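You operate a simulated robot arm through the tools that you are given. There is no shell and no other tool. Be economical: measure what you need, move in short steps, check, and stop when the job is done.

The job below is to be done with a simulated two-armed robot. You get a single attempt, and the scene is never put back.

TASK
Wipe up the spill on the console top with the napkin and put it back.

Only the result counts: the job must be done as asked and must still hold three seconds after the hand-in. Knocking over, shifting, dropping, spilling or breaking anything else fails it. Flat cloth is picked up by pressing the open fingertips on it (5 to 10 N) and closing them slowly along it; thin cloth reads only 2 to 8 mm in the jaws.

THE ROBOT
Two 6-joint arms with two-finger parallel grippers on one trunk, on a base that drives. Base frame: it is fixed to the floor where the robot stands at the start and does not move with it; the origin is under the middle of the robot, x ahead of it, y to its left, z up; the surface under the hand at the start is at about z = 800. Units: mm, degrees, N and s.
The left shoulder is at the start at [-77, 177, 832], the right one opposite. With the tool pointing down near the work surface each hand reaches from about 100 to 720 mm from the robot's upright axis, wherever it stands, measured 20 degrees to its own side. Payload 1.57 kg a hand.
The tool frame of a hand sits at the grasp point between the pads (the TCP): z along the fingers, y along the line on which they close. The tips reach 30 mm beyond it. The gripper opens to 80 mm. The fingers are 17 mm wide and 12 mm thick; the gripper's body (40 by 82 mm) begins 80 mm behind the TCP.
Orientation is told as [roll, pitch, yaw] about the base's x, y, z axes, in that order, counted from this pose: with the fingers straight down and closing along the base's y, the tool's x points along the base's -x, its y along +y and its z along -z.

THE INTERFACE
- The arms move only by the tool servo_tool. It takes "left_increments", "right_increments" or both (then of equal length, played together; a hand with none holds still); each is a list of rows, each an object (a shift or turn left out is 0, a gripper value left out holds the last) with "dp": the shift along the tool's x, y, z in m, a list of three; "turn": the turn, a rotation vector about the tool's x, y, z in degrees, a list of three; "fingers": the finger opening in m, from 0 to 0.08. In form: [{"dp": [x, y, z], "turn": [ax, ay, az], "fingers": fingers}, ...]. A call has 1 to 10 rows; each row is the pose to reach, as a shift and turn from the pose commanded when the call began, along the tool's axes at that moment. A row lasts 0.2 s, in which the tool goes at most 50 mm and 8.6 degrees; a call with a longer step from one row to the next is refused whole, and so is a gripper value outside its range. A pose out of reach is approached as far as the arm can. The call stops where the force on the tool passes 40 N (or 10 N more than at its start, if that is more) or the arm is blocked; 0.2 s more then pass. The fingers move at their own pace (about 72 mm/s each) and stop on an object; they squeeze with about 43 N. The grip force told is the motor's: it shows also when the fingers shut on nothing. Time passes only in rows, and 0.2 s behind the last, so rows that repeat a pose let the fingers close. It gives the time, the measured TCP pose, the force on the tool (base axes), the opening and the grip force at its end, in the units of the frame above (readings bear some noise), with the torque about the TCP (base axes, N m) and any sound that the robot's microphone picked up.
- Cameras (640 x 400 px; columns grow to the right, rows downward): "scene" is now at [25, 27.6, 1548.3]; the picture's right is [0.39, -0.92, 0.00], its down [-0.75, -0.32, -0.58] and it looks along [0.53, 0.23, -0.82] (base axes); focal length 264 px, centre (320, 200). "left" rides on the left gripper at [72, 7, -122] in its tool frame; the picture's right is [-0.09, 1.00, 0.00], its down [-0.84, -0.08, -0.54] and it looks along [-0.54, -0.05, 0.84] (tool axes); focal length 238 px, centre (320, 200). "right" rides on the right gripper at [72, -7, -122] in its tool frame; the picture's right is [0.09, 1.00, 0.00], its down [-0.84, 0.08, -0.54] and it looks along [-0.54, 0.05, 0.84] (tool axes); focal length 238 px, centre (320, 200). There is no depth. A picture from a camera that has moved, and an enlarged one, comes with that camera's place and axes in the base frame and with its lens.
- grab_frame(camera): a new picture of that camera. No time passes.
- lift_body(by): slides the trunk up (or, below 0, down) by that many mm; the arms and the scene camera ride with it, the base frame stays. It gives what a move gives, with no picture.
- steer(legs): drives the robot by 1 to 6 legs, each [ahead, left, turn to the left] in mm, mm and degrees, along the robot's own axes; the way and the turn of a leg run together, so that a leg with both is an arc; at most 1500 mm and 180 degrees a leg. The arms and the cameras ride along, it lands a little off, and it stops where it bumps. It gives what a move gives.
- aim_head(pan, tilt): turns the head with the scene camera to pan (to the left, within 143 degrees either way) and tilt (down, from -29 to 69), counted from straight ahead of the robot. It gives what a move gives.
- inspect(camera, box): a new picture of the part [left, top, right, bottom] of that camera's present view, enlarged. No time passes.
- hand_in(): hands the job in; it is judged then, once.

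Go step by step. Nothing tells you exact positions but the pictures and the camera data: compare them with the known pose of the tool, close in by small moves and look again before you grip or let go. The budget is 120 turns and 92 pictures, counting those below and the enlarged ones. Unless the task says otherwise, let go and move clear before handing in, and close with one line.

The tools are called as a command line: name --argument value ..., lists and objects as JSON in quotes. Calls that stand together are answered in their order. servo_tool: Moves the arms, as the interface text tells. Its arguments: {"type":"object","properties":{"left_increments":{"type":"array","items":{"type":"object","properties":{"dp":{"type":"array","items":{"type":"number"}},"turn":{"type":"array","items":{"type":"number"}},"fingers":{"type":"number"}}}},"right_increments":{"type":"array","items":{"type":"object","properties":{"dp":{"type":"array","items":{"type":"number"}},"turn":{"type":"array","items":{"type":"number"}},"fingers":{"type":"number"}}}}},"required":[]} The other tools are called the same way: lift_body (by) slides the trunk up or down; steer (legs) drives the base; aim_head (pan, tilt) turns the head that bears the scene camera; grab_frame (camera) takes a picture; inspect (camera, box) takes an enlarged picture of a part of a camera's view; hand_in () hands the job in.

At the start:

```text
time: 0.0
left_position: [361.2, 460.2, 1052.3]
left_tool_rot: [0.0, 0.1, 0.0]
left_ft_force: [0.2, 0.2, -0.6]
left_ft_torque: [0.02, -0.01, 0.01]
left_width: 79.9
left_grasp_force: 0.1
right_position: [478.1, 15.8, 1050.3]
right_tool_rot: [-0.1, 0.0, 0.0]
right_ft_force: [0.1, -0.3, 0.0]
right_ft_torque: [-0.02, 0.0, -0.02]
right_width: 80.2
right_grasp_force: 0.0
trunk travel left (down, up): [-275.0, 53.0]
robot x, y, heading: [-2.8, 2.6, 0.0]
head pan, tilt: [23.2, 54.6]
```

scene: 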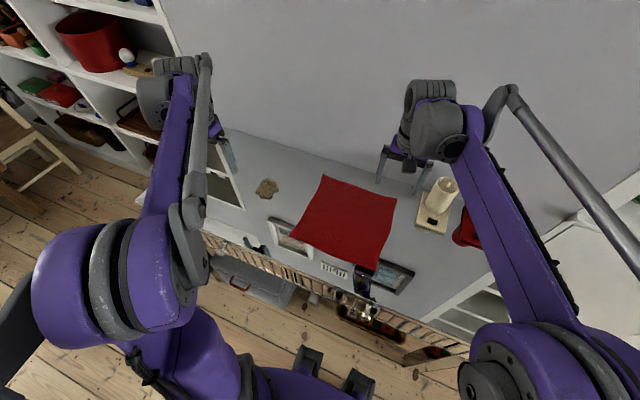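
right: 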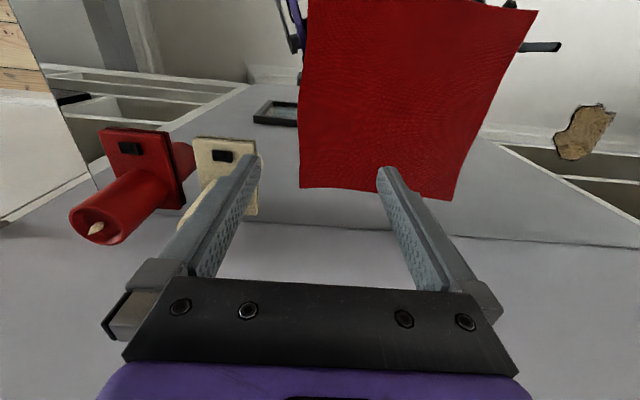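
left: 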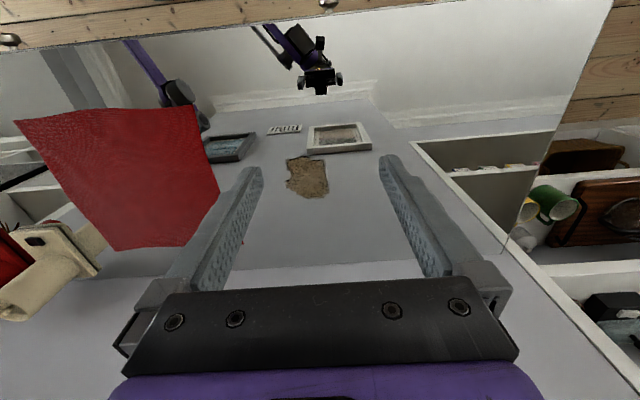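

I see a red napkin on the console top, and a brown patch near [480, 435] that may be the spill. I'll enlarge the views before moving.

inspect --camera "scene" --box '[200, 130, 480, 305]'

inspect --camera "left" --box '[160, 60, 480, 260]'

```text
2.29 times, centred on (340, 218) of scene
camera zoom: at [25.0, 27.6, 1548.3], right [0.39, -0.92, 0.0], down [-0.75, -0.32, -0.58], along [0.53, 0.23, -0.82], focal length 604 px, centre (274, 160)
```

zoom: 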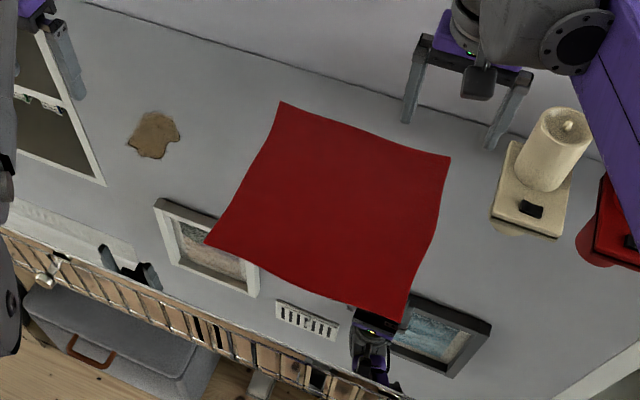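

```text
2.00 times, centred on (320, 160) of left
camera zoom: at [289.1, 468.1, 1173.2], right [0.09, 1.0, 0.0], down [0.84, -0.08, 0.54], along [0.54, -0.05, -0.84], focal length 477 px, centre (320, 280)
```

zoom: 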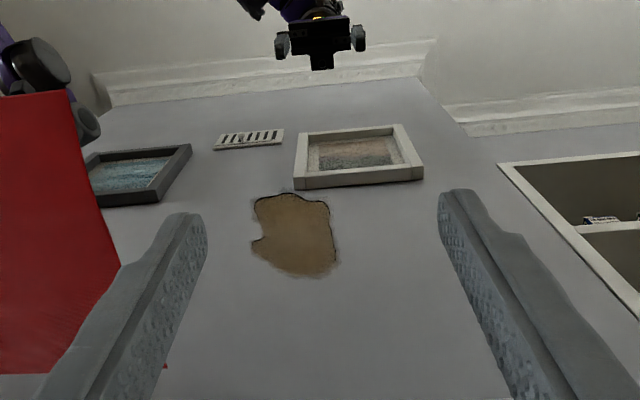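

The napkin lies flat at about x 341–619, y −8–270 on z≈800, and the spill covers about x 442–527, y 388–467. The frames look like reflections in the glossy top. I'll pinch the napkin with both hands, slide it taut over the spill and then slide it back. First I'm moving both hands above the pinch points.

servo_tool --left_increments '[{"dp": [-0.013, -0.031, 0.022]}, {"dp": [-0.026, -0.062, 0.045]}, {"dp": [-0.039, -0.093, 0.068]}, {"dp": [-0.052, -0.123, 0.09]}, {"dp": [-0.066, -0.154, 0.113]}, {"dp": [-0.08, -0.185, 0.136]}, {"dp": [-0.094, -0.215, 0.16]}, {"dp": [-0.104, -0.245, 0.18]}, {"dp": [-0.104, -0.245, 0.192]}]' --right_increments '[{"dp": [0.003, 0.004, 0.022]}, {"dp": [0.006, 0.008, 0.045]}, {"dp": [0.009, 0.012, 0.068]}, {"dp": [0.012, 0.016, 0.09]}, {"dp": [0.015, 0.02, 0.113]}, {"dp": [0.018, 0.024, 0.136]}, {"dp": [0.02, 0.03, 0.16]}, {"dp": [0.021, 0.034, 0.18]}, {"dp": [0.021, 0.036, 0.19]}]'

grab_frame --camera "left"

grab_frame --camera "right"

grab_frame --camera "scene"

```text
time: 2.0
left_position: [464.0, 215.6, 859.6]
left_tool_rot: [0.0, -0.1, 0.0]
left_ft_force: [0.3, -0.4, 0.0]
left_ft_torque: [0.01, 0.01, -0.02]
left_width: 80.0
left_grasp_force: 0.0
right_position: [456.4, 52.4, 859.4]
right_tool_rot: [-0.1, 0.0, 0.0]
right_ft_force: [0.4, -0.4, 0.3]
right_ft_torque: [0.0, 0.0, 0.06]
right_width: 80.1
right_grasp_force: 0.0
trunk travel left (down, up): [-275.0, 53.0]
robot x, y, heading: [0.1, -1.4, -0.1]
head pan, tilt: [23.2, 54.6]
```

```text
86 pictures are left
camera left: at [393.1, 222.8, 980.6], right [0.09, 1.0, 0.0], down [0.84, -0.08, 0.54], along [0.54, -0.05, -0.84], focal length 238 px, centre (320, 200)
```

left: 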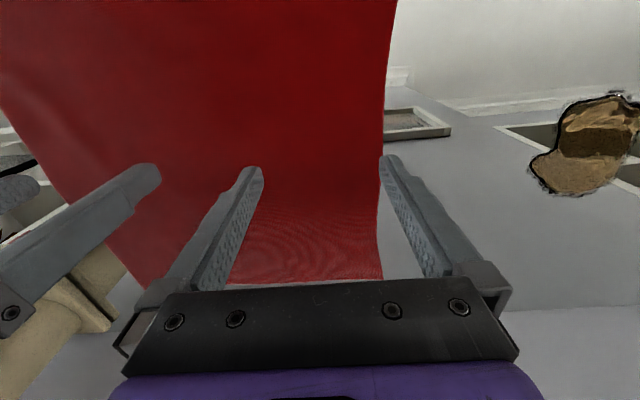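

```text
85 pictures are left
camera right: at [383.8, 45.8, 981.5], right [-0.09, 1.0, 0.0], down [0.84, 0.08, 0.54], along [0.54, 0.05, -0.84], focal length 238 px, centre (320, 200)
```

right: 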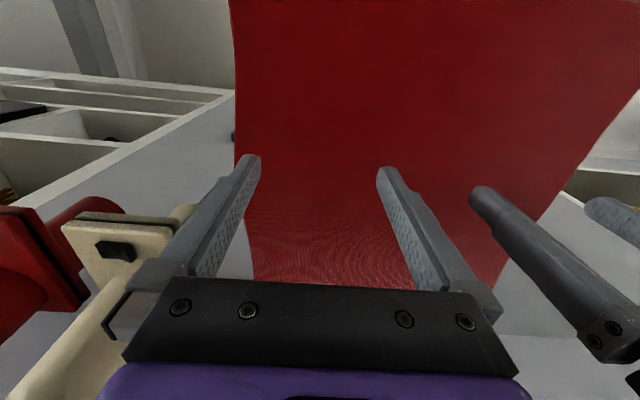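

```text
84 pictures are left
camera scene: at [25.0, 28.2, 1548.3], right [0.39, -0.92, 0.0], down [-0.75, -0.32, -0.58], along [0.53, 0.23, -0.82], focal length 264 px, centre (320, 200)
```

scene: 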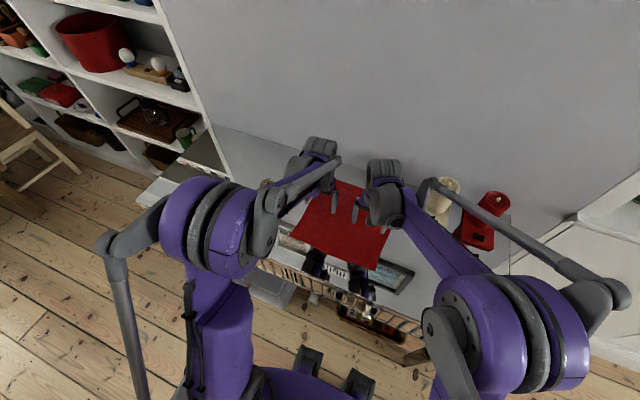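

Both edges match my estimates, so the pinch points are on the cloth. Next I lower both hands close to it.

servo_tool --left_increments '[{"dp": [0.006, -0.008, 0.01]}, {"dp": [0.006, -0.008, 0.02]}, {"dp": [0.006, -0.008, 0.027]}, {"dp": [0.006, -0.008, 0.029]}]' --right_increments '[{"dp": [0, 0, 0.01]}, {"dp": [0, 0, 0.02]}, {"dp": [0, 0, 0.027]}, {"dp": [0, 0, 0.029]}]'

```text
time: 3.0
left_position: [458.4, 206.6, 831.5]
left_tool_rot: [0.0, 0.0, 0.0]
left_ft_force: [0.0, 0.1, 5.0]
left_ft_torque: [0.14, -0.03, 0.0]
left_width: 79.9
left_grasp_force: 0.0
right_position: [455.7, 51.2, 830.5]
right_tool_rot: [0.0, 0.0, 0.0]
right_ft_force: [0.7, -0.5, -0.4]
right_ft_torque: [0.04, 0.0, -0.02]
right_width: 79.8
right_grasp_force: 0.1
trunk travel left (down, up): [-275.0, 53.0]
robot x, y, heading: [-0.8, -0.3, -0.1]
head pan, tilt: [23.2, 54.6]
```

The left hand reads 5 N of contact, while the right isn't touching yet. I lower the right by small steps.

servo_tool --left_increments '[{"dp": [0, 0, 0.0005]}, {"dp": [0, 0, 0.0005]}]' --right_increments '[{"dp": [0, 0, 0.001]}, {"dp": [0, 0, 0.0015]}]'

```text
time: 3.6
left_position: [456.6, 208.6, 831.1]
left_tool_rot: [0.0, 0.0, -0.1]
left_ft_force: [0.9, -0.1, 0.8]
left_ft_torque: [0.05, 0.0, 0.0]
left_width: 79.8
left_grasp_force: 0.1
right_position: [455.8, 51.2, 831.3]
right_tool_rot: [0.0, -0.2, 0.0]
right_ft_force: [5.5, 1.9, 33.2]
right_ft_torque: [-0.22, -0.11, 0.04]
right_width: 79.8
right_grasp_force: 0.0
trunk travel left (down, up): [-275.0, 53.0]
robot x, y, heading: [-0.6, 0.9, 0.1]
head pan, tilt: [23.2, 54.6]
```

The right now presses 33 N and the left barely 1 N, so the contact is stiff. I trim both.

servo_tool --left_increments '[{"dp": [0, 0, 0.0003]}, {"dp": [0, 0, 0.0003]}]' --right_increments '[{"dp": [0, 0, -0.001]}, {"dp": [0, 0, -0.001]}]'

```text
time: 4.2
left_position: [457.1, 207.7, 831.7]
left_tool_rot: [0.0, 0.0, 0.0]
left_ft_force: [-0.2, -0.5, 3.0]
left_ft_torque: [0.09, -0.02, -0.06]
left_width: 79.9
left_grasp_force: 0.2
right_position: [455.3, 52.0, 830.4]
right_tool_rot: [-0.1, -0.1, -0.1]
right_ft_force: [4.7, 2.8, 28.8]
right_ft_torque: [-0.3, -0.11, 0.01]
right_width: 80.1
right_grasp_force: 0.0
trunk travel left (down, up): [-275.0, 53.0]
robot x, y, heading: [1.4, 0.9, -0.0]
head pan, tilt: [23.2, 54.6]
```

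Still uneven, so I trim further.

servo_tool --left_increments '[{"dp": [0, 0, 0.0005]}, {"dp": [0, 0, 0.001]}, {"dp": [0, 0, 0.001]}]' --right_increments '[{"dp": [0, 0, -0.001]}, {"dp": [0, 0, -0.0015]}, {"dp": [0, 0, -0.0015]}]'

```text
time: 5.0
left_position: [458.2, 208.3, 831.7]
left_tool_rot: [0.1, -0.1, 0.0]
left_ft_force: [3.6, 2.5, 36.1]
left_ft_torque: [-0.01, -0.1, -0.02]
left_width: 79.8
left_grasp_force: 0.1
right_position: [456.4, 51.0, 833.1]
right_tool_rot: [-0.1, -0.1, 0.1]
right_ft_force: [-0.3, 0.0, -0.2]
right_ft_torque: [0.0, -0.01, -0.01]
right_width: 79.9
right_grasp_force: 0.0
trunk travel left (down, up): [-275.0, 53.0]
robot x, y, heading: [0.6, -1.1, 0.0]
head pan, tilt: [23.2, 54.6]
```

The stiffness is about 30 N/mm with some hysteresis. Finer trims next.

servo_tool --left_increments '[{"dp": [0, 0, -0.0007]}, {"dp": [0, 0, -0.0007]}]' --right_increments '[{"dp": [0, 0, 0.0007]}, {"dp": [0, 0, 0.0007]}]'

```text
time: 5.6
left_position: [457.5, 207.5, 830.7]
left_tool_rot: [0.0, -0.1, 0.1]
left_ft_force: [4.9, 3.5, 32.7]
left_ft_torque: [0.13, -0.14, -0.03]
left_width: 79.9
left_grasp_force: 0.1
right_position: [454.9, 51.3, 832.1]
right_tool_rot: [0.1, -0.1, 0.0]
right_ft_force: [0.1, 0.0, 0.2]
right_ft_torque: [0.03, -0.01, 0.0]
right_width: 80.0
right_grasp_force: 0.0
trunk travel left (down, up): [-275.0, 53.0]
robot x, y, heading: [-0.2, 0.9, 0.1]
head pan, tilt: [23.2, 54.6]
```

servo_tool --left_increments '[{"dp": [0, 0, -0.0006]}, {"dp": [0, 0, -0.0006]}]' --right_increments '[{"dp": [0, 0, 0.0005]}, {"dp": [0, 0, 0.0008]}]'

```text
time: 6.2
left_position: [458.4, 206.4, 830.2]
left_tool_rot: [0.0, 0.0, 0.0]
left_ft_force: [1.4, 1.3, 9.1]
left_ft_torque: [0.32, -0.04, -0.07]
left_width: 80.3
left_grasp_force: 0.1
right_position: [454.7, 51.0, 831.0]
right_tool_rot: [0.0, -0.1, -0.1]
right_ft_force: [1.2, -0.5, 14.7]
right_ft_torque: [-0.14, 0.0, 0.0]
right_width: 80.0
right_grasp_force: 0.0
trunk travel left (down, up): [-275.0, 53.0]
robot x, y, heading: [-1.3, 2.0, -0.0]
head pan, tilt: [23.2, 54.6]
```

The left presses 9 N and the right 15 N, which is good. I close both slowly along the cloth.

servo_tool --left_increments '[{"fingers": 0.074}, {"fingers": 0.068}, {"fingers": 0.062}, {"fingers": 0.056}, {"fingers": 0.05}, {"fingers": 0.044}, {"fingers": 0.038}, {"fingers": 0.032}, {"fingers": 0.026}, {"fingers": 0.02}]' --right_increments '[{"dp": [0, 0, -0.0001], "fingers": 0.074}, {"dp": [0, 0, -0.0001], "fingers": 0.068}, {"dp": [0, 0, -0.0001], "fingers": 0.062}, {"dp": [0, 0, -0.0001], "fingers": 0.056}, {"dp": [0, 0, -0.0001], "fingers": 0.05}, {"dp": [0, 0, -0.0001], "fingers": 0.044}, {"dp": [0, 0, -0.0001], "fingers": 0.038}, {"dp": [0, 0, -0.0001], "fingers": 0.032}, {"dp": [0, 0, -0.0001], "fingers": 0.026}, {"dp": [0, 0, -0.0001], "fingers": 0.02}]'

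grab_frame --camera "left"

grab_frame --camera "right"

```text
time: 8.4
left_position: [458.6, 208.8, 831.3]
left_tool_rot: [0.0, -0.1, -0.1]
left_ft_force: [0.2, -0.6, -1.0]
left_ft_torque: [0.0, 0.01, 0.02]
left_width: 20.0
left_grasp_force: 0.2
right_position: [454.3, 51.5, 831.2]
right_tool_rot: [0.0, -0.1, 0.0]
right_ft_force: [0.4, 0.0, 24.0]
right_ft_torque: [-0.07, 0.01, -0.01]
right_width: 16.5
right_grasp_force: 0.0
trunk travel left (down, up): [-275.0, 53.0]
robot x, y, heading: [3.0, 2.1, 0.0]
head pan, tilt: [23.2, 54.6]
```

```text
83 pictures are left
camera left: at [385.7, 214.7, 952.5], right [0.09, 1.0, 0.0], down [0.84, -0.08, 0.54], along [0.54, -0.05, -0.84], focal length 238 px, centre (320, 200)
```

left: 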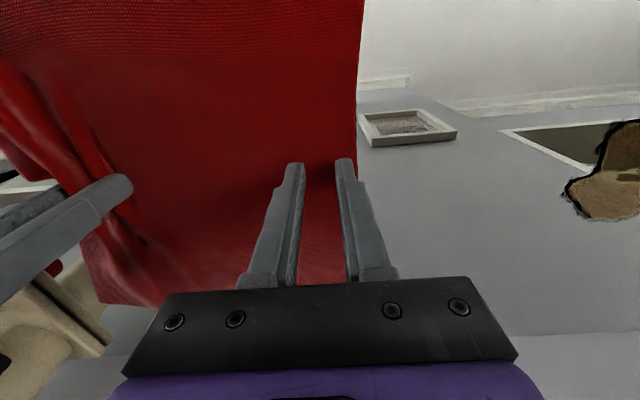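

```text
82 pictures are left
camera right: at [382.4, 45.0, 953.0], right [-0.09, 1.0, 0.0], down [0.84, 0.08, 0.54], along [0.54, 0.05, -0.84], focal length 238 px, centre (320, 200)
```

right: 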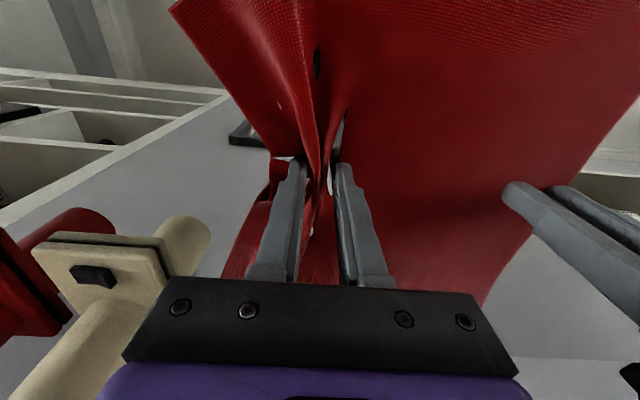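

The right hand gathered a good fold, but the left slid without gathering. I finish closing the right, and lift the left a little and open it.

servo_tool --left_increments '[{"dp": [0, 0, -0.006]}, {"dp": [0, 0, -0.015], "fingers": 0.04}, {"dp": [0, 0, -0.02], "fingers": 0.08}, {"dp": [0, -0.01, -0.02]}, {"dp": [0, -0.025, -0.02]}, {"dp": [0, -0.025, -0.02]}]' --right_increments '[{"dp": [0, 0, -0.0003], "fingers": 0.016}, {"dp": [0, 0, -0.0003], "fingers": 0.01}, {"dp": [0, 0, -0.0003], "fingers": 0.005}, {"dp": [0, 0, -0.0003], "fingers": 0.0}, {"dp": [0, 0, -0.0003]}, {"dp": [0, 0, -0.0003]}]'

grab_frame --camera "left"

grab_frame --camera "right"

```text
time: 9.8
left_position: [457.3, 184.4, 850.6]
left_tool_rot: [0.0, 0.0, 0.0]
left_ft_force: [0.2, -0.5, 0.2]
left_ft_torque: [0.0, 0.0, 0.0]
left_width: 80.0
left_grasp_force: 0.1
right_position: [455.6, 51.7, 831.2]
right_tool_rot: [0.0, 0.0, 0.0]
right_ft_force: [-0.3, 0.6, 9.6]
right_ft_torque: [0.02, 0.04, 0.01]
right_width: 2.3
right_grasp_force: 23.5
trunk travel left (down, up): [-275.0, 53.0]
robot x, y, heading: [-8.4, 0.8, 0.1]
head pan, tilt: [23.2, 54.6]
```

```text
81 pictures are left
camera left: at [386.2, 190.2, 971.7], right [0.09, 1.0, 0.0], down [0.84, -0.08, 0.54], along [0.54, -0.05, -0.84], focal length 238 px, centre (320, 200)
```

left: 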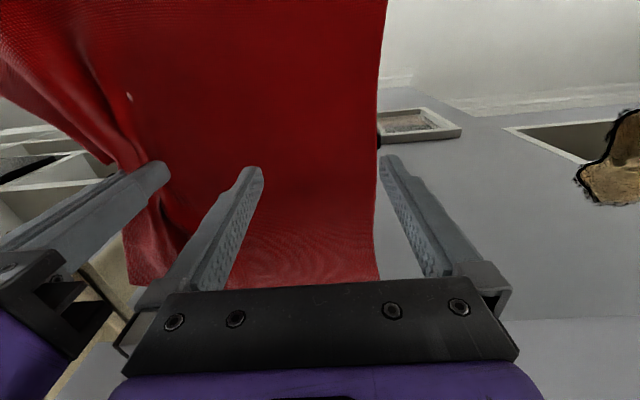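

```text
80 pictures are left
camera right: at [383.3, 45.2, 953.1], right [-0.09, 1.0, 0.0], down [0.84, 0.08, 0.54], along [0.54, 0.05, -0.84], focal length 238 px, centre (320, 200)
```

right: 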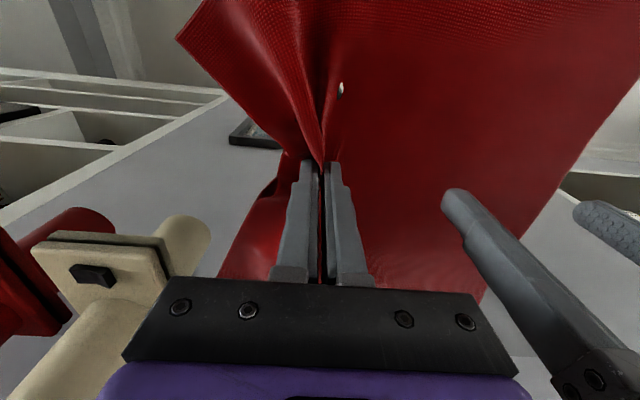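

The right grips the cloth (2.3 mm). The left edge is now at y≈228, so I shift the left hand inward to y≈168 and press down.

servo_tool --left_increments '[{"dp": [0, -0.016, 0.005]}, {"dp": [0, -0.016, 0.014]}, {"dp": [0, -0.016, 0.0195]}, {"dp": [0, -0.016, 0.0205]}, {"dp": [0, -0.016, 0.0205]}]'

```text
time: 11.0
left_position: [459.2, 167.3, 830.7]
left_tool_rot: [0.1, -0.2, 0.0]
left_ft_force: [3.2, -0.2, 27.5]
left_ft_torque: [0.26, -0.08, -0.05]
left_width: 80.1
left_grasp_force: 0.0
right_position: [455.6, 51.1, 832.2]
right_tool_rot: [0.1, -0.1, 0.0]
right_ft_force: [0.1, -0.1, 0.8]
right_ft_torque: [0.02, 0.01, 0.04]
right_width: 2.3
right_grasp_force: 23.6
trunk travel left (down, up): [-275.0, 53.0]
robot x, y, heading: [-0.9, 0.9, -0.1]
head pan, tilt: [23.2, 54.6]
```

servo_tool --left_increments '[{"dp": [0, 0, -0.0003], "fingers": 0.074}, {"dp": [0, 0, -0.0003], "fingers": 0.068}, {"dp": [0, 0, -0.0003], "fingers": 0.062}, {"dp": [0, 0, -0.0003], "fingers": 0.056}, {"dp": [0, 0, -0.0003], "fingers": 0.05}]'

grab_frame --camera "left"

```text
time: 12.2
left_position: [458.3, 166.4, 830.9]
left_tool_rot: [0.0, -0.1, -0.1]
left_ft_force: [-0.3, -3.1, 28.9]
left_ft_torque: [0.23, 0.02, -0.01]
left_width: 48.2
left_grasp_force: 0.1
right_position: [453.7, 50.5, 832.0]
right_tool_rot: [0.0, -0.2, 0.0]
right_ft_force: [0.3, 2.2, 0.4]
right_ft_torque: [0.08, -0.03, 0.02]
right_width: 2.3
right_grasp_force: 23.9
trunk travel left (down, up): [-275.0, 53.0]
robot x, y, heading: [-4.9, 2.4, -0.1]
head pan, tilt: [23.2, 54.6]
```

```text
79 pictures are left
camera left: at [386.0, 172.8, 951.9], right [0.09, 1.0, 0.0], down [0.84, -0.08, 0.54], along [0.54, -0.05, -0.84], focal length 238 px, centre (320, 200)
```

left: 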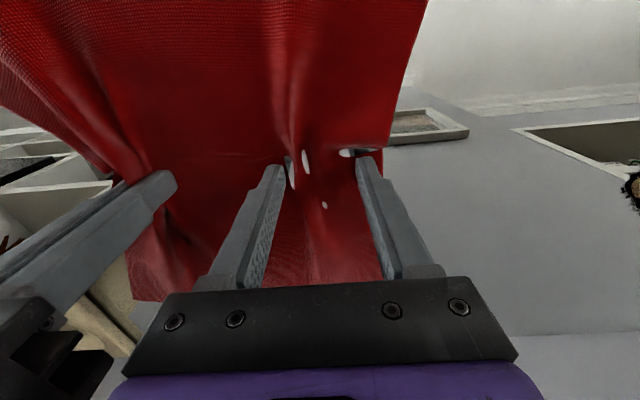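

The fold is forming, so I keep closing.

servo_tool --left_increments '[{"dp": [0, 0, -0.0001], "fingers": 0.043}, {"dp": [0, 0, -0.0002], "fingers": 0.036}, {"dp": [0, 0, -0.0002], "fingers": 0.03}, {"dp": [0, 0, -0.0002], "fingers": 0.024}, {"dp": [0, 0, -0.0002], "fingers": 0.018}, {"dp": [0, 0, -0.0002], "fingers": 0.012}, {"dp": [0, 0, -0.0002], "fingers": 0.006}, {"dp": [0, 0, -0.0002], "fingers": 0.0}, {"dp": [0, 0, -0.0002]}, {"dp": [0, 0, -0.0002]}]'

grab_frame --camera "left"

grab_frame --camera "right"

```text
time: 14.4
left_position: [459.2, 164.6, 831.5]
left_tool_rot: [0.0, -0.1, 0.0]
left_ft_force: [0.5, -17.6, 23.5]
left_ft_torque: [-0.63, -0.03, 0.05]
left_width: 2.2
left_grasp_force: 23.4
right_position: [455.8, 51.0, 831.2]
right_tool_rot: [0.2, -0.1, 0.1]
right_ft_force: [-0.5, 15.0, 0.2]
right_ft_torque: [0.4, 0.03, 0.05]
right_width: 2.6
right_grasp_force: 23.6
trunk travel left (down, up): [-275.0, 53.0]
robot x, y, heading: [-2.0, 0.0, 0.0]
head pan, tilt: [23.2, 54.6]
```

```text
78 pictures are left
camera left: at [386.1, 172.7, 952.1], right [0.09, 1.0, 0.0], down [0.84, -0.08, 0.54], along [0.54, -0.05, -0.84], focal length 238 px, centre (320, 200)
```

left: 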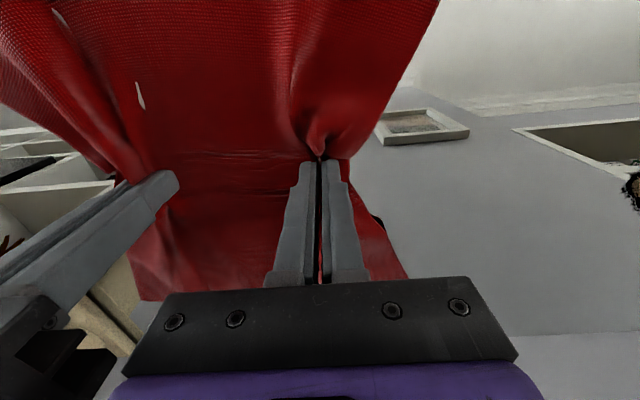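

```text
77 pictures are left
camera right: at [382.6, 44.7, 953.6], right [-0.09, 1.0, 0.0], down [0.84, 0.08, 0.54], along [0.54, 0.05, -0.84], focal length 238 px, centre (320, 200)
```

right: 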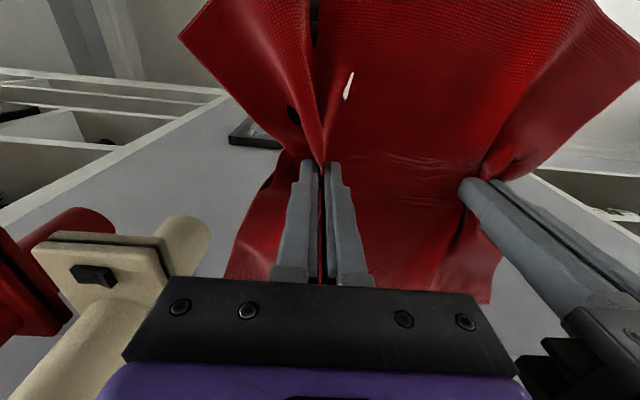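

Both hands hold the cloth and it is taut. I relax the tension a little and slide both hands toward the spill.

servo_tool --left_increments '[{"dp": [0, -0.004, -0.0015]}, {"dp": [0, 0.015, -0.002]}, {"dp": [0, 0.04, -0.002]}, {"dp": [0, 0.065, -0.002]}, {"dp": [0, 0.09, -0.002]}, {"dp": [0, 0.115, -0.002]}, {"dp": [0, 0.14, -0.002]}, {"dp": [0, 0.165, -0.002]}, {"dp": [0, 0.19, -0.002]}]' --right_increments '[{"dp": [0, 0, -0.0015]}, {"dp": [0, 0.019, -0.002]}, {"dp": [0, 0.044, -0.002]}, {"dp": [0, 0.069, -0.002]}, {"dp": [0, 0.094, -0.002]}, {"dp": [0, 0.119, -0.002]}, {"dp": [0, 0.144, -0.002]}, {"dp": [0, 0.169, -0.002]}, {"dp": [0, 0.194, -0.002]}]'

grab_frame --camera "left"

grab_frame --camera "scene"

```text
time: 16.4
left_position: [457.7, 358.2, 832.2]
left_tool_rot: [0.0, 0.1, 0.0]
left_ft_force: [0.3, 0.7, 0.1]
left_ft_torque: [0.0, -0.02, 0.0]
left_width: 1.7
left_grasp_force: 23.8
right_position: [455.8, 246.0, 833.6]
right_tool_rot: [0.0, 0.0, 0.0]
right_ft_force: [0.2, -0.1, 1.2]
right_ft_torque: [-0.04, 0.02, -0.01]
right_width: 2.1
right_grasp_force: 23.7
trunk travel left (down, up): [-275.0, 53.0]
robot x, y, heading: [5.1, -1.7, -0.1]
head pan, tilt: [23.2, 54.6]
```

```text
76 pictures are left
camera left: at [386.0, 365.3, 953.5], right [0.09, 1.0, 0.0], down [0.84, -0.08, 0.54], along [0.54, -0.05, -0.84], focal length 238 px, centre (320, 200)
```

left: 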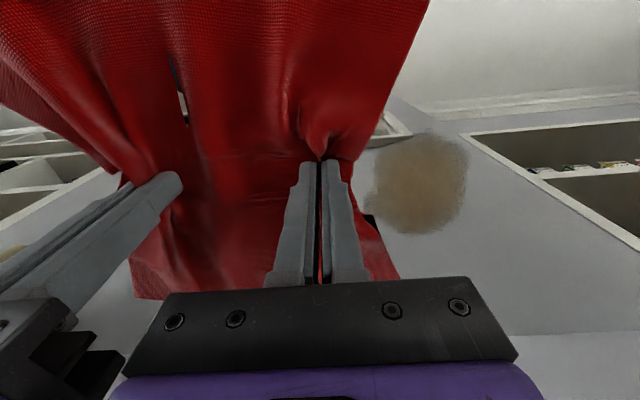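

```text
75 pictures are left
camera scene: at [25.0, 28.8, 1548.3], right [0.39, -0.92, 0.0], down [-0.75, -0.32, -0.58], along [0.53, 0.23, -0.82], focal length 264 px, centre (320, 200)
```

scene: 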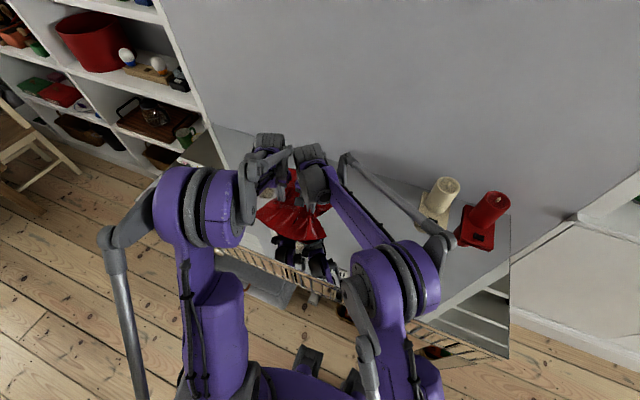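

The spill is just left of the left hand. I press lightly and stroke across it in y, keeping the right hand in step.

servo_tool --left_increments '[{"dp": [0, 0.01, 0.0013]}, {"dp": [0, 0.03, 0.0015]}, {"dp": [0, 0.05, 0.0015]}, {"dp": [0, 0.07, 0.0015]}, {"dp": [0, 0.09, 0.0015]}, {"dp": [0, 0.1, 0.0015]}]' --right_increments '[{"dp": [0, 0.01, 0]}, {"dp": [0, 0.03, 0]}, {"dp": [0, 0.05, 0]}, {"dp": [0, 0.07, 0]}, {"dp": [0, 0.09, 0]}, {"dp": [0, 0.1, 0]}]'

grab_frame --camera "left"

```text
time: 17.8
left_position: [459.3, 458.2, 831.9]
left_tool_rot: [0.0, 0.1, -0.1]
left_ft_force: [0.4, 0.0, 0.6]
left_ft_torque: [-0.02, 0.0, 0.01]
left_width: 2.0
left_grasp_force: 23.6
right_position: [456.6, 346.5, 831.8]
right_tool_rot: [0.0, 0.0, 0.0]
right_ft_force: [-0.2, -0.5, -0.4]
right_ft_torque: [-0.02, 0.04, -0.04]
right_width: 2.3
right_grasp_force: 23.7
trunk travel left (down, up): [-275.0, 53.0]
robot x, y, heading: [-1.4, 1.5, -0.2]
head pan, tilt: [23.2, 54.6]
```

```text
74 pictures are left
camera left: at [386.8, 464.2, 952.5], right [0.09, 1.0, 0.0], down [0.84, -0.08, 0.54], along [0.54, -0.05, -0.84], focal length 238 px, centre (320, 200)
```

left: 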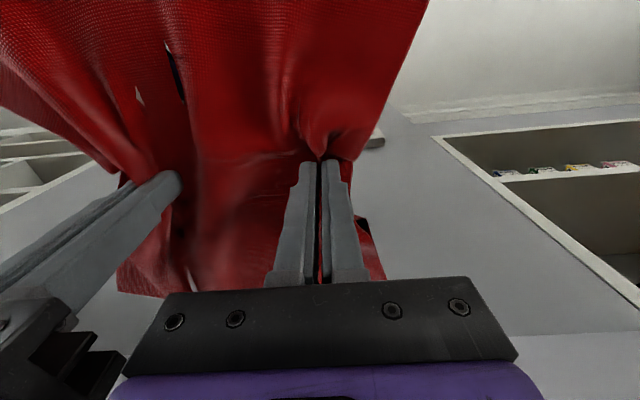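

The cloth is over the spill but there is no pressure. I lower the left slightly and stroke back.

servo_tool --left_increments '[{"dp": [0, 0, 0.0007]}, {"dp": [0, -0.015, 0.001]}, {"dp": [0, -0.03, 0.001]}, {"dp": [0, -0.05, 0.001]}, {"dp": [0, -0.07, 0.001]}]' --right_increments '[{"dp": [0, 0, 0]}, {"dp": [0, -0.015, 0]}, {"dp": [0, -0.03, 0]}, {"dp": [0, -0.05, 0]}, {"dp": [0, -0.07, 0]}]'

```text
time: 19.0
left_position: [458.0, 386.1, 830.8]
left_tool_rot: [0.1, 0.0, 0.0]
left_ft_force: [0.5, 2.7, 20.5]
left_ft_torque: [0.15, -0.01, -0.01]
left_width: 1.7
left_grasp_force: 23.3
right_position: [455.5, 275.8, 833.7]
right_tool_rot: [0.1, -0.1, 0.0]
right_ft_force: [-0.2, 0.3, 1.1]
right_ft_torque: [0.0, -0.05, 0.0]
right_width: 2.2
right_grasp_force: 24.5
trunk travel left (down, up): [-275.0, 53.0]
robot x, y, heading: [0.4, -2.1, 0.1]
head pan, tilt: [23.2, 54.6]
```

About 20 N of pressing. I raster across the spill toward larger x.

servo_tool --left_increments '[{"dp": [-0.02, 0, -0.0003]}, {"dp": [-0.02, 0.025, -0.0003]}, {"dp": [-0.02, 0.05, -0.0003]}, {"dp": [-0.02, 0.078, -0.0003]}, {"dp": [-0.04, 0.078, -0.0003]}, {"dp": [-0.04, 0.05, -0.0003]}, {"dp": [-0.04, 0.025, -0.0003]}, {"dp": [-0.04, 0, -0.0003]}, {"dp": [-0.06, 0, -0.0003]}, {"dp": [-0.06, 0.025, -0.0003]}]' --right_increments '[{"dp": [-0.01, 0, 0]}, {"dp": [-0.01, 0.025, 0]}, {"dp": [-0.008, 0.05, 0]}, {"dp": [-0.006, 0.075, 0]}, {"dp": [-0.008, 0.074, 0]}, {"dp": [-0.015, 0.05, 0]}, {"dp": [-0.02, 0.025, 0]}, {"dp": [-0.028, 0, 0]}, {"dp": [-0.036, 0, 0]}, {"dp": [-0.036, 0.026, 0]}]'

grab_frame --camera "left"

```text
time: 21.2
left_position: [519.3, 411.5, 832.1]
left_tool_rot: [-0.1, -0.1, 0.1]
left_ft_force: [0.9, -1.4, 4.0]
left_ft_torque: [-0.06, -0.04, -0.01]
left_width: 1.8
left_grasp_force: 23.7
right_position: [490.7, 303.5, 833.3]
right_tool_rot: [-0.1, -0.1, 0.0]
right_ft_force: [-0.5, 0.6, 0.5]
right_ft_torque: [-0.02, -0.04, 0.01]
right_width: 2.3
right_grasp_force: 23.4
trunk travel left (down, up): [-275.0, 53.0]
robot x, y, heading: [-3.1, 4.3, 0.2]
head pan, tilt: [23.2, 54.6]
```

```text
73 pictures are left
camera left: at [447.6, 418.6, 952.1], right [0.09, 1.0, 0.0], down [0.84, -0.08, 0.54], along [0.54, -0.05, -0.84], focal length 238 px, centre (320, 200)
```

left: 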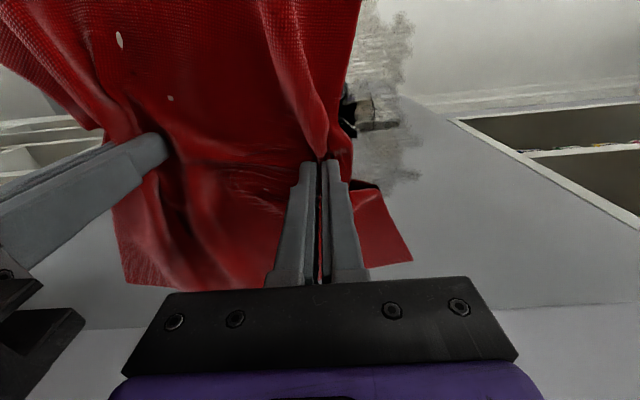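

The spill has largely faded, with grey traces left. I continue the raster with slightly more pressure.

servo_tool --left_increments '[{"dp": [0, 0.025, 0.0003]}, {"dp": [0, 0.055, 0.0003]}, {"dp": [0.02, 0.06, 0.0003]}, {"dp": [0.02, 0.03, 0.0003]}, {"dp": [0.02, 0, 0.0003]}, {"dp": [0.02, -0.025, 0.0003]}, {"dp": [0.04, -0.025, 0.0003]}, {"dp": [0.04, 0, 0.0003]}, {"dp": [0.04, 0.03, 0.0003]}, {"dp": [0.04, 0.065, 0.0003]}]' --right_increments '[{"dp": [0.01, 0.022, 0]}, {"dp": [0.025, 0.05, 0]}, {"dp": [0.03, 0.052, 0]}, {"dp": [0.02, 0.03, 0]}, {"dp": [0.005, 0, 0]}, {"dp": [0, -0.025, 0]}, {"dp": [0.015, -0.025, 0]}, {"dp": [0.02, 0, 0]}, {"dp": [0.03, 0.03, 0]}, {"dp": [0.035, 0.055, 0]}]'

```text
time: 23.4
left_position: [478.1, 477.3, 832.5]
left_tool_rot: [0.0, 0.0, 0.0]
left_ft_force: [0.1, -1.0, 1.6]
left_ft_torque: [-0.02, 0.03, 0.0]
left_width: 1.6
left_grasp_force: 23.5
right_position: [456.3, 357.3, 833.3]
right_tool_rot: [0.0, 0.0, 0.0]
right_ft_force: [0.0, 0.5, 0.4]
right_ft_torque: [0.0, 0.01, 0.01]
right_width: 2.5
right_grasp_force: 23.8
trunk travel left (down, up): [-275.0, 53.0]
robot x, y, heading: [2.7, -0.9, -0.0]
head pan, tilt: [23.2, 54.6]
```

servo_tool --left_increments '[{"dp": [0, -0.03, 0.0005]}, {"dp": [0, -0.06, 0.0005]}, {"dp": [0, -0.09, 0.0005]}, {"dp": [0.02, -0.09, 0.0005]}, {"dp": [0.02, -0.06, 0.0005]}, {"dp": [0.02, -0.03, 0.0005]}, {"dp": [0.02, 0, 0.0005]}, {"dp": [0.038, 0, 0.0005]}, {"dp": [0.038, -0.04, 0.0005]}, {"dp": [0.038, -0.08, 0.0005]}]' --right_increments '[{"dp": [0, -0.027, 0]}, {"dp": [0, -0.055, 0]}, {"dp": [0, -0.083, 0]}, {"dp": [0.01, -0.083, 0]}, {"dp": [0.01, -0.053, 0]}, {"dp": [0.01, -0.023, 0]}, {"dp": [0.01, 0.003, 0]}, {"dp": [0.02, 0.005, 0]}, {"dp": [0.02, -0.033, 0]}, {"dp": [0.02, -0.072, 0]}]'

grab_frame --camera "left"

```text
time: 25.6
left_position: [438.8, 395.3, 831.5]
left_tool_rot: [0.1, -0.1, 0.0]
left_ft_force: [0.7, 5.6, 33.1]
left_ft_torque: [0.2, 0.01, 0.02]
left_width: 1.9
left_grasp_force: 23.7
right_position: [433.4, 284.3, 835.8]
right_tool_rot: [0.1, -0.1, -0.1]
right_ft_force: [-0.7, 0.7, 0.5]
right_ft_torque: [0.01, 0.0, -0.01]
right_width: 2.0
right_grasp_force: 23.6
trunk travel left (down, up): [-275.0, 53.0]
robot x, y, heading: [2.1, -2.0, -0.3]
head pan, tilt: [23.2, 54.6]
```

```text
72 pictures are left
camera left: at [367.1, 402.4, 951.9], right [0.09, 1.0, 0.0], down [0.84, -0.08, 0.54], along [0.54, -0.05, -0.84], focal length 238 px, centre (320, 200)
```

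left: 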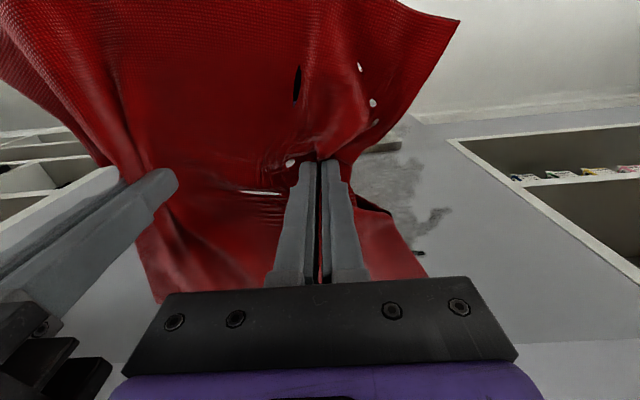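

Traces remain around y 440–485. I lift slightly and back off so I can see the whole area.

servo_tool --left_increments '[{"dp": [0, -0.002, -0.003]}, {"dp": [-0.02, -0.03, -0.003]}, {"dp": [-0.03, -0.06, -0.003]}, {"dp": [-0.03, -0.08, -0.003]}, {"dp": [-0.03, -0.08, -0.003]}]' --right_increments '[{"dp": [0, -0.002, 0]}, {"dp": [-0.02, -0.03, 0]}, {"dp": [-0.03, -0.06, 0]}, {"dp": [-0.03, -0.08, 0]}, {"dp": [-0.03, -0.08, 0]}]'

inspect --camera "left" --box '[300, 60, 620, 280]'

```text
time: 26.8
left_position: [469.9, 315.6, 831.9]
left_tool_rot: [-0.1, 0.0, 0.1]
left_ft_force: [0.4, -0.9, 5.3]
left_ft_torque: [-0.02, -0.01, 0.0]
left_width: 1.9
left_grasp_force: 23.9
right_position: [465.3, 204.5, 834.7]
right_tool_rot: [0.0, 0.1, 0.0]
right_ft_force: [0.5, 0.2, -0.3]
right_ft_torque: [0.0, 0.01, 0.04]
right_width: 2.3
right_grasp_force: 23.5
trunk travel left (down, up): [-275.0, 53.0]
robot x, y, heading: [-1.5, 3.4, -0.2]
head pan, tilt: [23.2, 54.6]
```

```text
1.82 times, centred on (460, 170) of left
camera zoom: at [399.1, 322.6, 952.2], right [0.09, 1.0, 0.0], down [0.84, -0.08, 0.54], along [0.54, -0.05, -0.84], focal length 433 px, centre (66, 254)
```

zoom: 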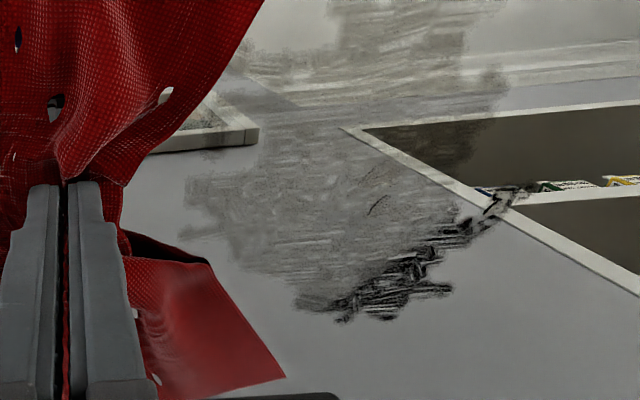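

A grey film is left over about x 410–535, y 385–490, with a dark rim on the outer corner. The right arm is near its reach limit there, so I raise the hands a few mm and shift the robot 100 mm left.

servo_tool --left_increments '[{"dp": [0, 0, -0.004]}, {"dp": [0, 0, -0.005]}]' --right_increments '[{"dp": [0, 0, -0.003]}, {"dp": [0, 0, -0.003]}]'

steer --legs '[[0, 100, 0]]'

grab_frame --camera "scene"

```text
time: 27.4
left_position: [471.4, 316.1, 836.9]
left_tool_rot: [0.1, -0.1, 0.0]
left_ft_force: [0.1, -0.2, 0.1]
left_ft_torque: [0.02, -0.04, 0.03]
left_width: 2.0
left_grasp_force: 23.9
right_position: [465.6, 204.3, 835.7]
right_tool_rot: [0.0, 0.0, 0.0]
right_ft_force: [-0.5, -0.2, 0.3]
right_ft_torque: [0.01, 0.01, -0.01]
right_width: 2.5
right_grasp_force: 23.8
trunk travel left (down, up): [-275.0, 53.0]
robot x, y, heading: [0.0, 1.7, -0.1]
head pan, tilt: [23.2, 54.6]
```

```text
time: 28.9
left_position: [471.3, 415.4, 837.0]
left_tool_rot: [0.0, 0.1, -0.2]
left_ft_force: [0.5, 0.7, 0.7]
left_ft_torque: [-0.04, -0.02, 0.01]
left_width: 2.3
left_grasp_force: 23.9
right_position: [466.7, 304.5, 836.5]
right_tool_rot: [0.0, 0.0, -0.2]
right_ft_force: [0.7, 0.2, 0.2]
right_ft_torque: [0.04, -0.03, 0.0]
right_width: 2.1
right_grasp_force: 23.6
trunk travel left (down, up): [-275.0, 53.0]
robot x, y, heading: [0.2, 102.0, -0.3]
head pan, tilt: [23.2, 54.6]
```

```text
70 pictures are left
camera scene: at [25.0, 128.3, 1548.3], right [0.39, -0.92, 0.0], down [-0.75, -0.32, -0.58], along [0.53, 0.23, -0.82], focal length 264 px, centre (320, 200)
```

scene: 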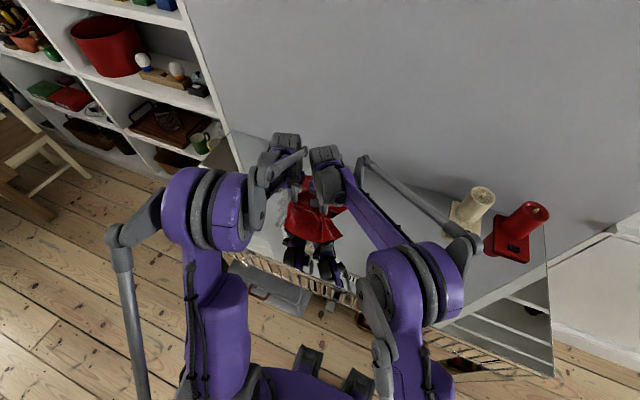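

The shift was clean, with both hands still holding. I now run dense y-strokes, starting at the far corner (x≈540).

servo_tool --left_increments '[{"dp": [-0.035, -0.015, 0.002]}, {"dp": [-0.069, -0.03, 0.0042]}, {"dp": [-0.069, -0.03, 0.0056]}, {"dp": [-0.069, 0.005, 0.0058]}, {"dp": [-0.069, 0.04, 0.0058]}, {"dp": [-0.069, 0.08, 0.006]}, {"dp": [-0.054, 0.08, 0.006]}, {"dp": [-0.054, 0.045, 0.006]}, {"dp": [-0.054, 0.01, 0.0058]}, {"dp": [-0.054, -0.03, 0.0058]}]' --right_increments '[{"dp": [-0.035, -0.015, 0.001]}, {"dp": [-0.069, -0.03, 0.001]}, {"dp": [-0.069, -0.03, 0.001]}, {"dp": [-0.065, 0.005, 0.001]}, {"dp": [-0.055, 0.04, 0.001]}, {"dp": [-0.045, 0.08, 0.001]}, {"dp": [-0.04, 0.08, 0.001]}, {"dp": [-0.045, 0.045, 0.001]}, {"dp": [-0.05, 0.01, 0.001]}, {"dp": [-0.054, -0.03, 0.001]}]'

```text
time: 31.1
left_position: [525.0, 382.9, 832.3]
left_tool_rot: [0.1, -0.1, 0.0]
left_ft_force: [0.2, -1.0, 0.9]
left_ft_torque: [0.02, 0.0, 0.0]
left_width: 1.6
left_grasp_force: 23.8
right_position: [520.7, 272.1, 833.3]
right_tool_rot: [0.1, 0.0, -0.1]
right_ft_force: [-0.7, 0.1, 0.0]
right_ft_torque: [0.03, -0.02, 0.01]
right_width: 2.3
right_grasp_force: 23.4
trunk travel left (down, up): [-275.0, 53.0]
robot x, y, heading: [-4.9, 101.8, -0.2]
head pan, tilt: [23.2, 54.6]
```

Pressure was too light. I lower about 0.8 mm and repeat.

servo_tool --left_increments '[{"dp": [-0.015, 0, 0.0008]}, {"dp": [-0.015, 0.04, 0.0008]}, {"dp": [-0.015, 0.08, 0.001]}, {"dp": [-0.015, 0.112, 0.001]}, {"dp": [0, 0.112, 0.001]}, {"dp": [0, 0.075, 0.001]}]' --right_increments '[{"dp": [-0.012, 0, 0]}, {"dp": [-0.008, 0.04, 0]}, {"dp": [0.0, 0.08, 0]}, {"dp": [0.01, 0.112, 0]}, {"dp": [0.015, 0.112, 0]}, {"dp": [0.01, 0.075, 0]}]'

```text
time: 32.5
left_position: [528.5, 459.2, 830.8]
left_tool_rot: [0.1, -0.1, -0.1]
left_ft_force: [0.2, 0.2, 0.3]
left_ft_torque: [0.05, 0.01, -0.05]
left_width: 1.6
left_grasp_force: 23.6
right_position: [509.9, 346.5, 834.9]
right_tool_rot: [0.2, 0.0, -0.2]
right_ft_force: [0.6, -0.9, -0.7]
right_ft_torque: [0.02, 0.0, -0.02]
right_width: 2.2
right_grasp_force: 23.7
trunk travel left (down, up): [-275.0, 53.0]
robot x, y, heading: [-0.5, 99.8, -0.1]
head pan, tilt: [23.2, 54.6]
```

servo_tool --left_increments '[{"dp": [0, 0, 0.0006]}, {"dp": [0, -0.02, 0.0008]}, {"dp": [0, -0.04, 0.0008]}]' --right_increments '[{"dp": [0, 0, 0]}, {"dp": [-0.003, -0.02, 0]}, {"dp": [-0.006, -0.04, 0]}]'

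grab_frame --camera "left"

```text
time: 33.4
left_position: [525.8, 420.0, 831.3]
left_tool_rot: [0.0, -0.1, -0.2]
left_ft_force: [0.0, 4.0, 18.8]
left_ft_torque: [0.02, -0.04, 0.04]
left_width: 1.9
left_grasp_force: 23.5
right_position: [516.5, 308.7, 836.3]
right_tool_rot: [0.1, 0.0, -0.1]
right_ft_force: [-0.5, 0.0, 0.3]
right_ft_torque: [0.03, -0.01, 0.01]
right_width: 2.1
right_grasp_force: 24.1
trunk travel left (down, up): [-275.0, 53.0]
robot x, y, heading: [0.6, 99.9, -0.0]
head pan, tilt: [23.2, 54.6]
```

```text
69 pictures are left
camera left: at [453.4, 427.0, 952.2], right [0.09, 1.0, 0.0], down [0.84, -0.08, 0.54], along [0.54, -0.05, -0.84], focal length 238 px, centre (320, 200)
```

left: 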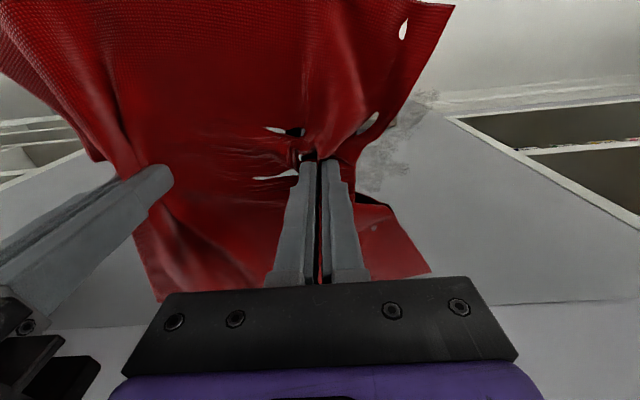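

The rim is going and pressure is now 19 N. I continue strokes at x 526, 511 and 496.

servo_tool --left_increments '[{"dp": [0, 0.035, 0.0001]}, {"dp": [0, 0.07, 0.0002]}, {"dp": [0.015, 0.07, 0.0002]}, {"dp": [0.015, 0.035, 0.0001]}, {"dp": [0.015, 0, 0]}, {"dp": [0.015, -0.035, 0]}, {"dp": [0.03, -0.035, 0]}, {"dp": [0.03, 0, 0]}, {"dp": [0.03, 0.035, 0.0001]}, {"dp": [0.03, 0.07, 0.0002]}]' --right_increments '[{"dp": [0.01, 0.035, 0]}, {"dp": [0.02, 0.07, 0]}, {"dp": [0.025, 0.07, 0]}, {"dp": [0.02, 0.035, 0]}, {"dp": [0.017, 0, 0]}, {"dp": [0.015, -0.035, 0]}, {"dp": [0.025, -0.035, 0]}, {"dp": [0.027, 0, 0]}, {"dp": [0.03, 0.035, 0]}, {"dp": [0.03, 0.07, 0]}]'

grab_frame --camera "left"

```text
time: 34.0
left_position: [523.4, 487.4, 830.9]
left_tool_rot: [-0.2, -0.1, -0.1]
left_ft_force: [-1.6, -0.9, 23.1]
left_ft_torque: [-0.15, 0.0, 0.02]
left_width: 1.8
left_grasp_force: 23.9
right_position: [496.8, 375.8, 836.8]
right_tool_rot: [0.2, 0.0, 0.0]
right_ft_force: [0.3, 0.0, -0.2]
right_ft_torque: [-0.05, 0.0, 0.02]
right_width: 2.3
right_grasp_force: 23.5
trunk travel left (down, up): [-275.0, 53.0]
robot x, y, heading: [0.7, 98.1, -0.3]
head pan, tilt: [23.2, 54.6]
stopped in row 3 (left hand): the force on the tool passed its limit at 44 N (the readings are from after the stop); the commanded pose is now the measured one
```

```text
68 pictures are left
camera left: at [450.8, 495.1, 951.9], right [0.09, 1.0, 0.0], down [0.83, -0.08, 0.54], along [0.54, -0.05, -0.84], focal length 238 px, centre (320, 200)
```

left: 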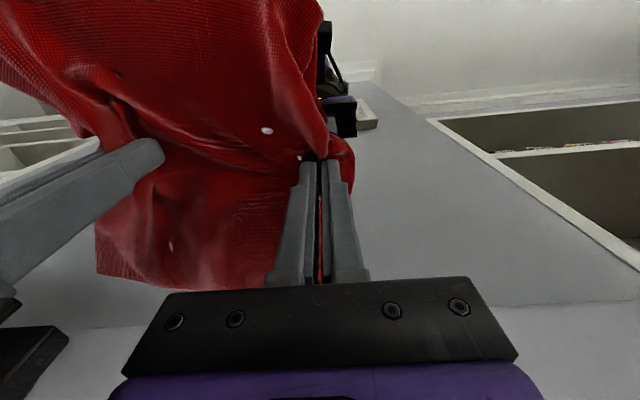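

The outer side looks clean. It stopped on force, so I ease off 0.4 mm and continue the strokes inward.

servo_tool --left_increments '[{"dp": [0.013, 0, -0.0004]}, {"dp": [0.013, -0.035, -0.0004]}, {"dp": [0.013, -0.07, -0.0004]}, {"dp": [0.013, -0.105, -0.0004]}, {"dp": [0.028, -0.105, -0.0004]}, {"dp": [0.028, -0.07, -0.0004]}, {"dp": [0.028, -0.035, -0.0004]}, {"dp": [0.028, 0, -0.0004]}, {"dp": [0.043, 0, -0.0004]}, {"dp": [0.043, -0.035, -0.0004]}]' --right_increments '[{"dp": [0.005, 0, 0]}, {"dp": [0, -0.035, 0]}, {"dp": [0, -0.07, 0]}, {"dp": [0, -0.105, 0]}, {"dp": [0.01, -0.105, 0]}, {"dp": [0.01, -0.07, 0]}, {"dp": [0.012, -0.035, 0]}, {"dp": [0.015, 0, 0]}, {"dp": [0.025, 0, 0]}, {"dp": [0.025, -0.035, 0]}]'

```text
time: 34.5
left_position: [511.3, 480.8, 830.4]
left_tool_rot: [0.0, -0.2, 0.2]
left_ft_force: [-2.4, -2.6, 17.8]
left_ft_torque: [-0.15, -0.03, 0.03]
left_width: 1.9
left_grasp_force: 23.4
right_position: [494.7, 368.6, 835.5]
right_tool_rot: [0.1, -0.1, -0.1]
right_ft_force: [1.1, -0.8, -0.1]
right_ft_torque: [-0.02, 0.0, 0.0]
right_width: 2.3
right_grasp_force: 23.5
trunk travel left (down, up): [-275.0, 53.0]
robot x, y, heading: [1.9, 100.3, 0.0]
head pan, tilt: [23.2, 54.6]
stopped in row 2 (left hand): the force on the tool passed its limit at 44 N (the readings are from after the stop); the commanded pose is now the measured one
```

servo_tool --left_increments '[{"dp": [0, -0.02, -0.0009]}, {"dp": [0, -0.045, -0.0009]}, {"dp": [0, -0.07, -0.0009]}, {"dp": [0, -0.098, -0.0009]}, {"dp": [0.015, -0.098, -0.0009]}, {"dp": [0.015, -0.065, -0.0009]}, {"dp": [0.015, -0.03, -0.0009]}, {"dp": [0.015, 0.007, -0.0009]}, {"dp": [0.03, 0.007, -0.0009]}, {"dp": [0.03, -0.03, -0.0009]}]' --right_increments '[{"dp": [0, -0.02, 0]}, {"dp": [0, -0.045, 0]}, {"dp": [0, -0.07, 0]}, {"dp": [0, -0.098, 0]}, {"dp": [0.01, -0.098, 0]}, {"dp": [0.01, -0.065, 0]}, {"dp": [0.012, -0.03, 0]}, {"dp": [0.015, 0.007, 0]}, {"dp": [0.025, 0.007, 0]}, {"dp": [0.025, -0.03, 0]}]'

grab_frame --camera "left"

```text
time: 36.7
left_position: [481.0, 450.6, 831.5]
left_tool_rot: [0.2, -0.1, 0.1]
left_ft_force: [-1.4, -2.1, 9.0]
left_ft_torque: [-0.03, 0.02, 0.02]
left_width: 1.9
left_grasp_force: 23.7
right_position: [468.1, 336.1, 837.5]
right_tool_rot: [0.1, 0.0, 0.0]
right_ft_force: [0.2, -0.2, -0.6]
right_ft_torque: [0.04, 0.0, 0.01]
right_width: 2.1
right_grasp_force: 23.7
trunk travel left (down, up): [-275.0, 53.0]
robot x, y, heading: [3.1, 97.9, -0.1]
head pan, tilt: [23.2, 54.6]
```

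```text
67 pictures are left
camera left: at [408.4, 456.6, 952.1], right [0.09, 1.0, 0.0], down [0.84, -0.08, 0.54], along [0.54, -0.05, -0.84], focal length 238 px, centre (320, 200)
```

left: 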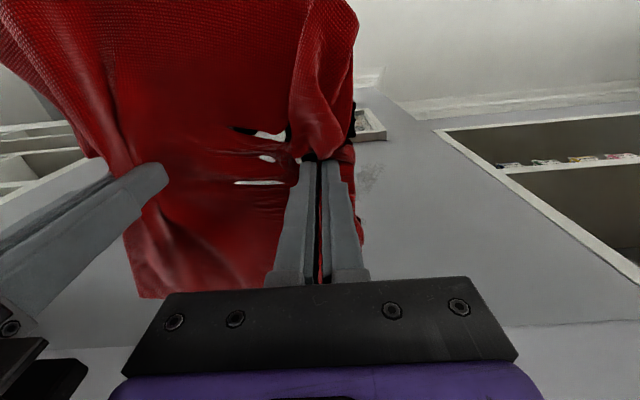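

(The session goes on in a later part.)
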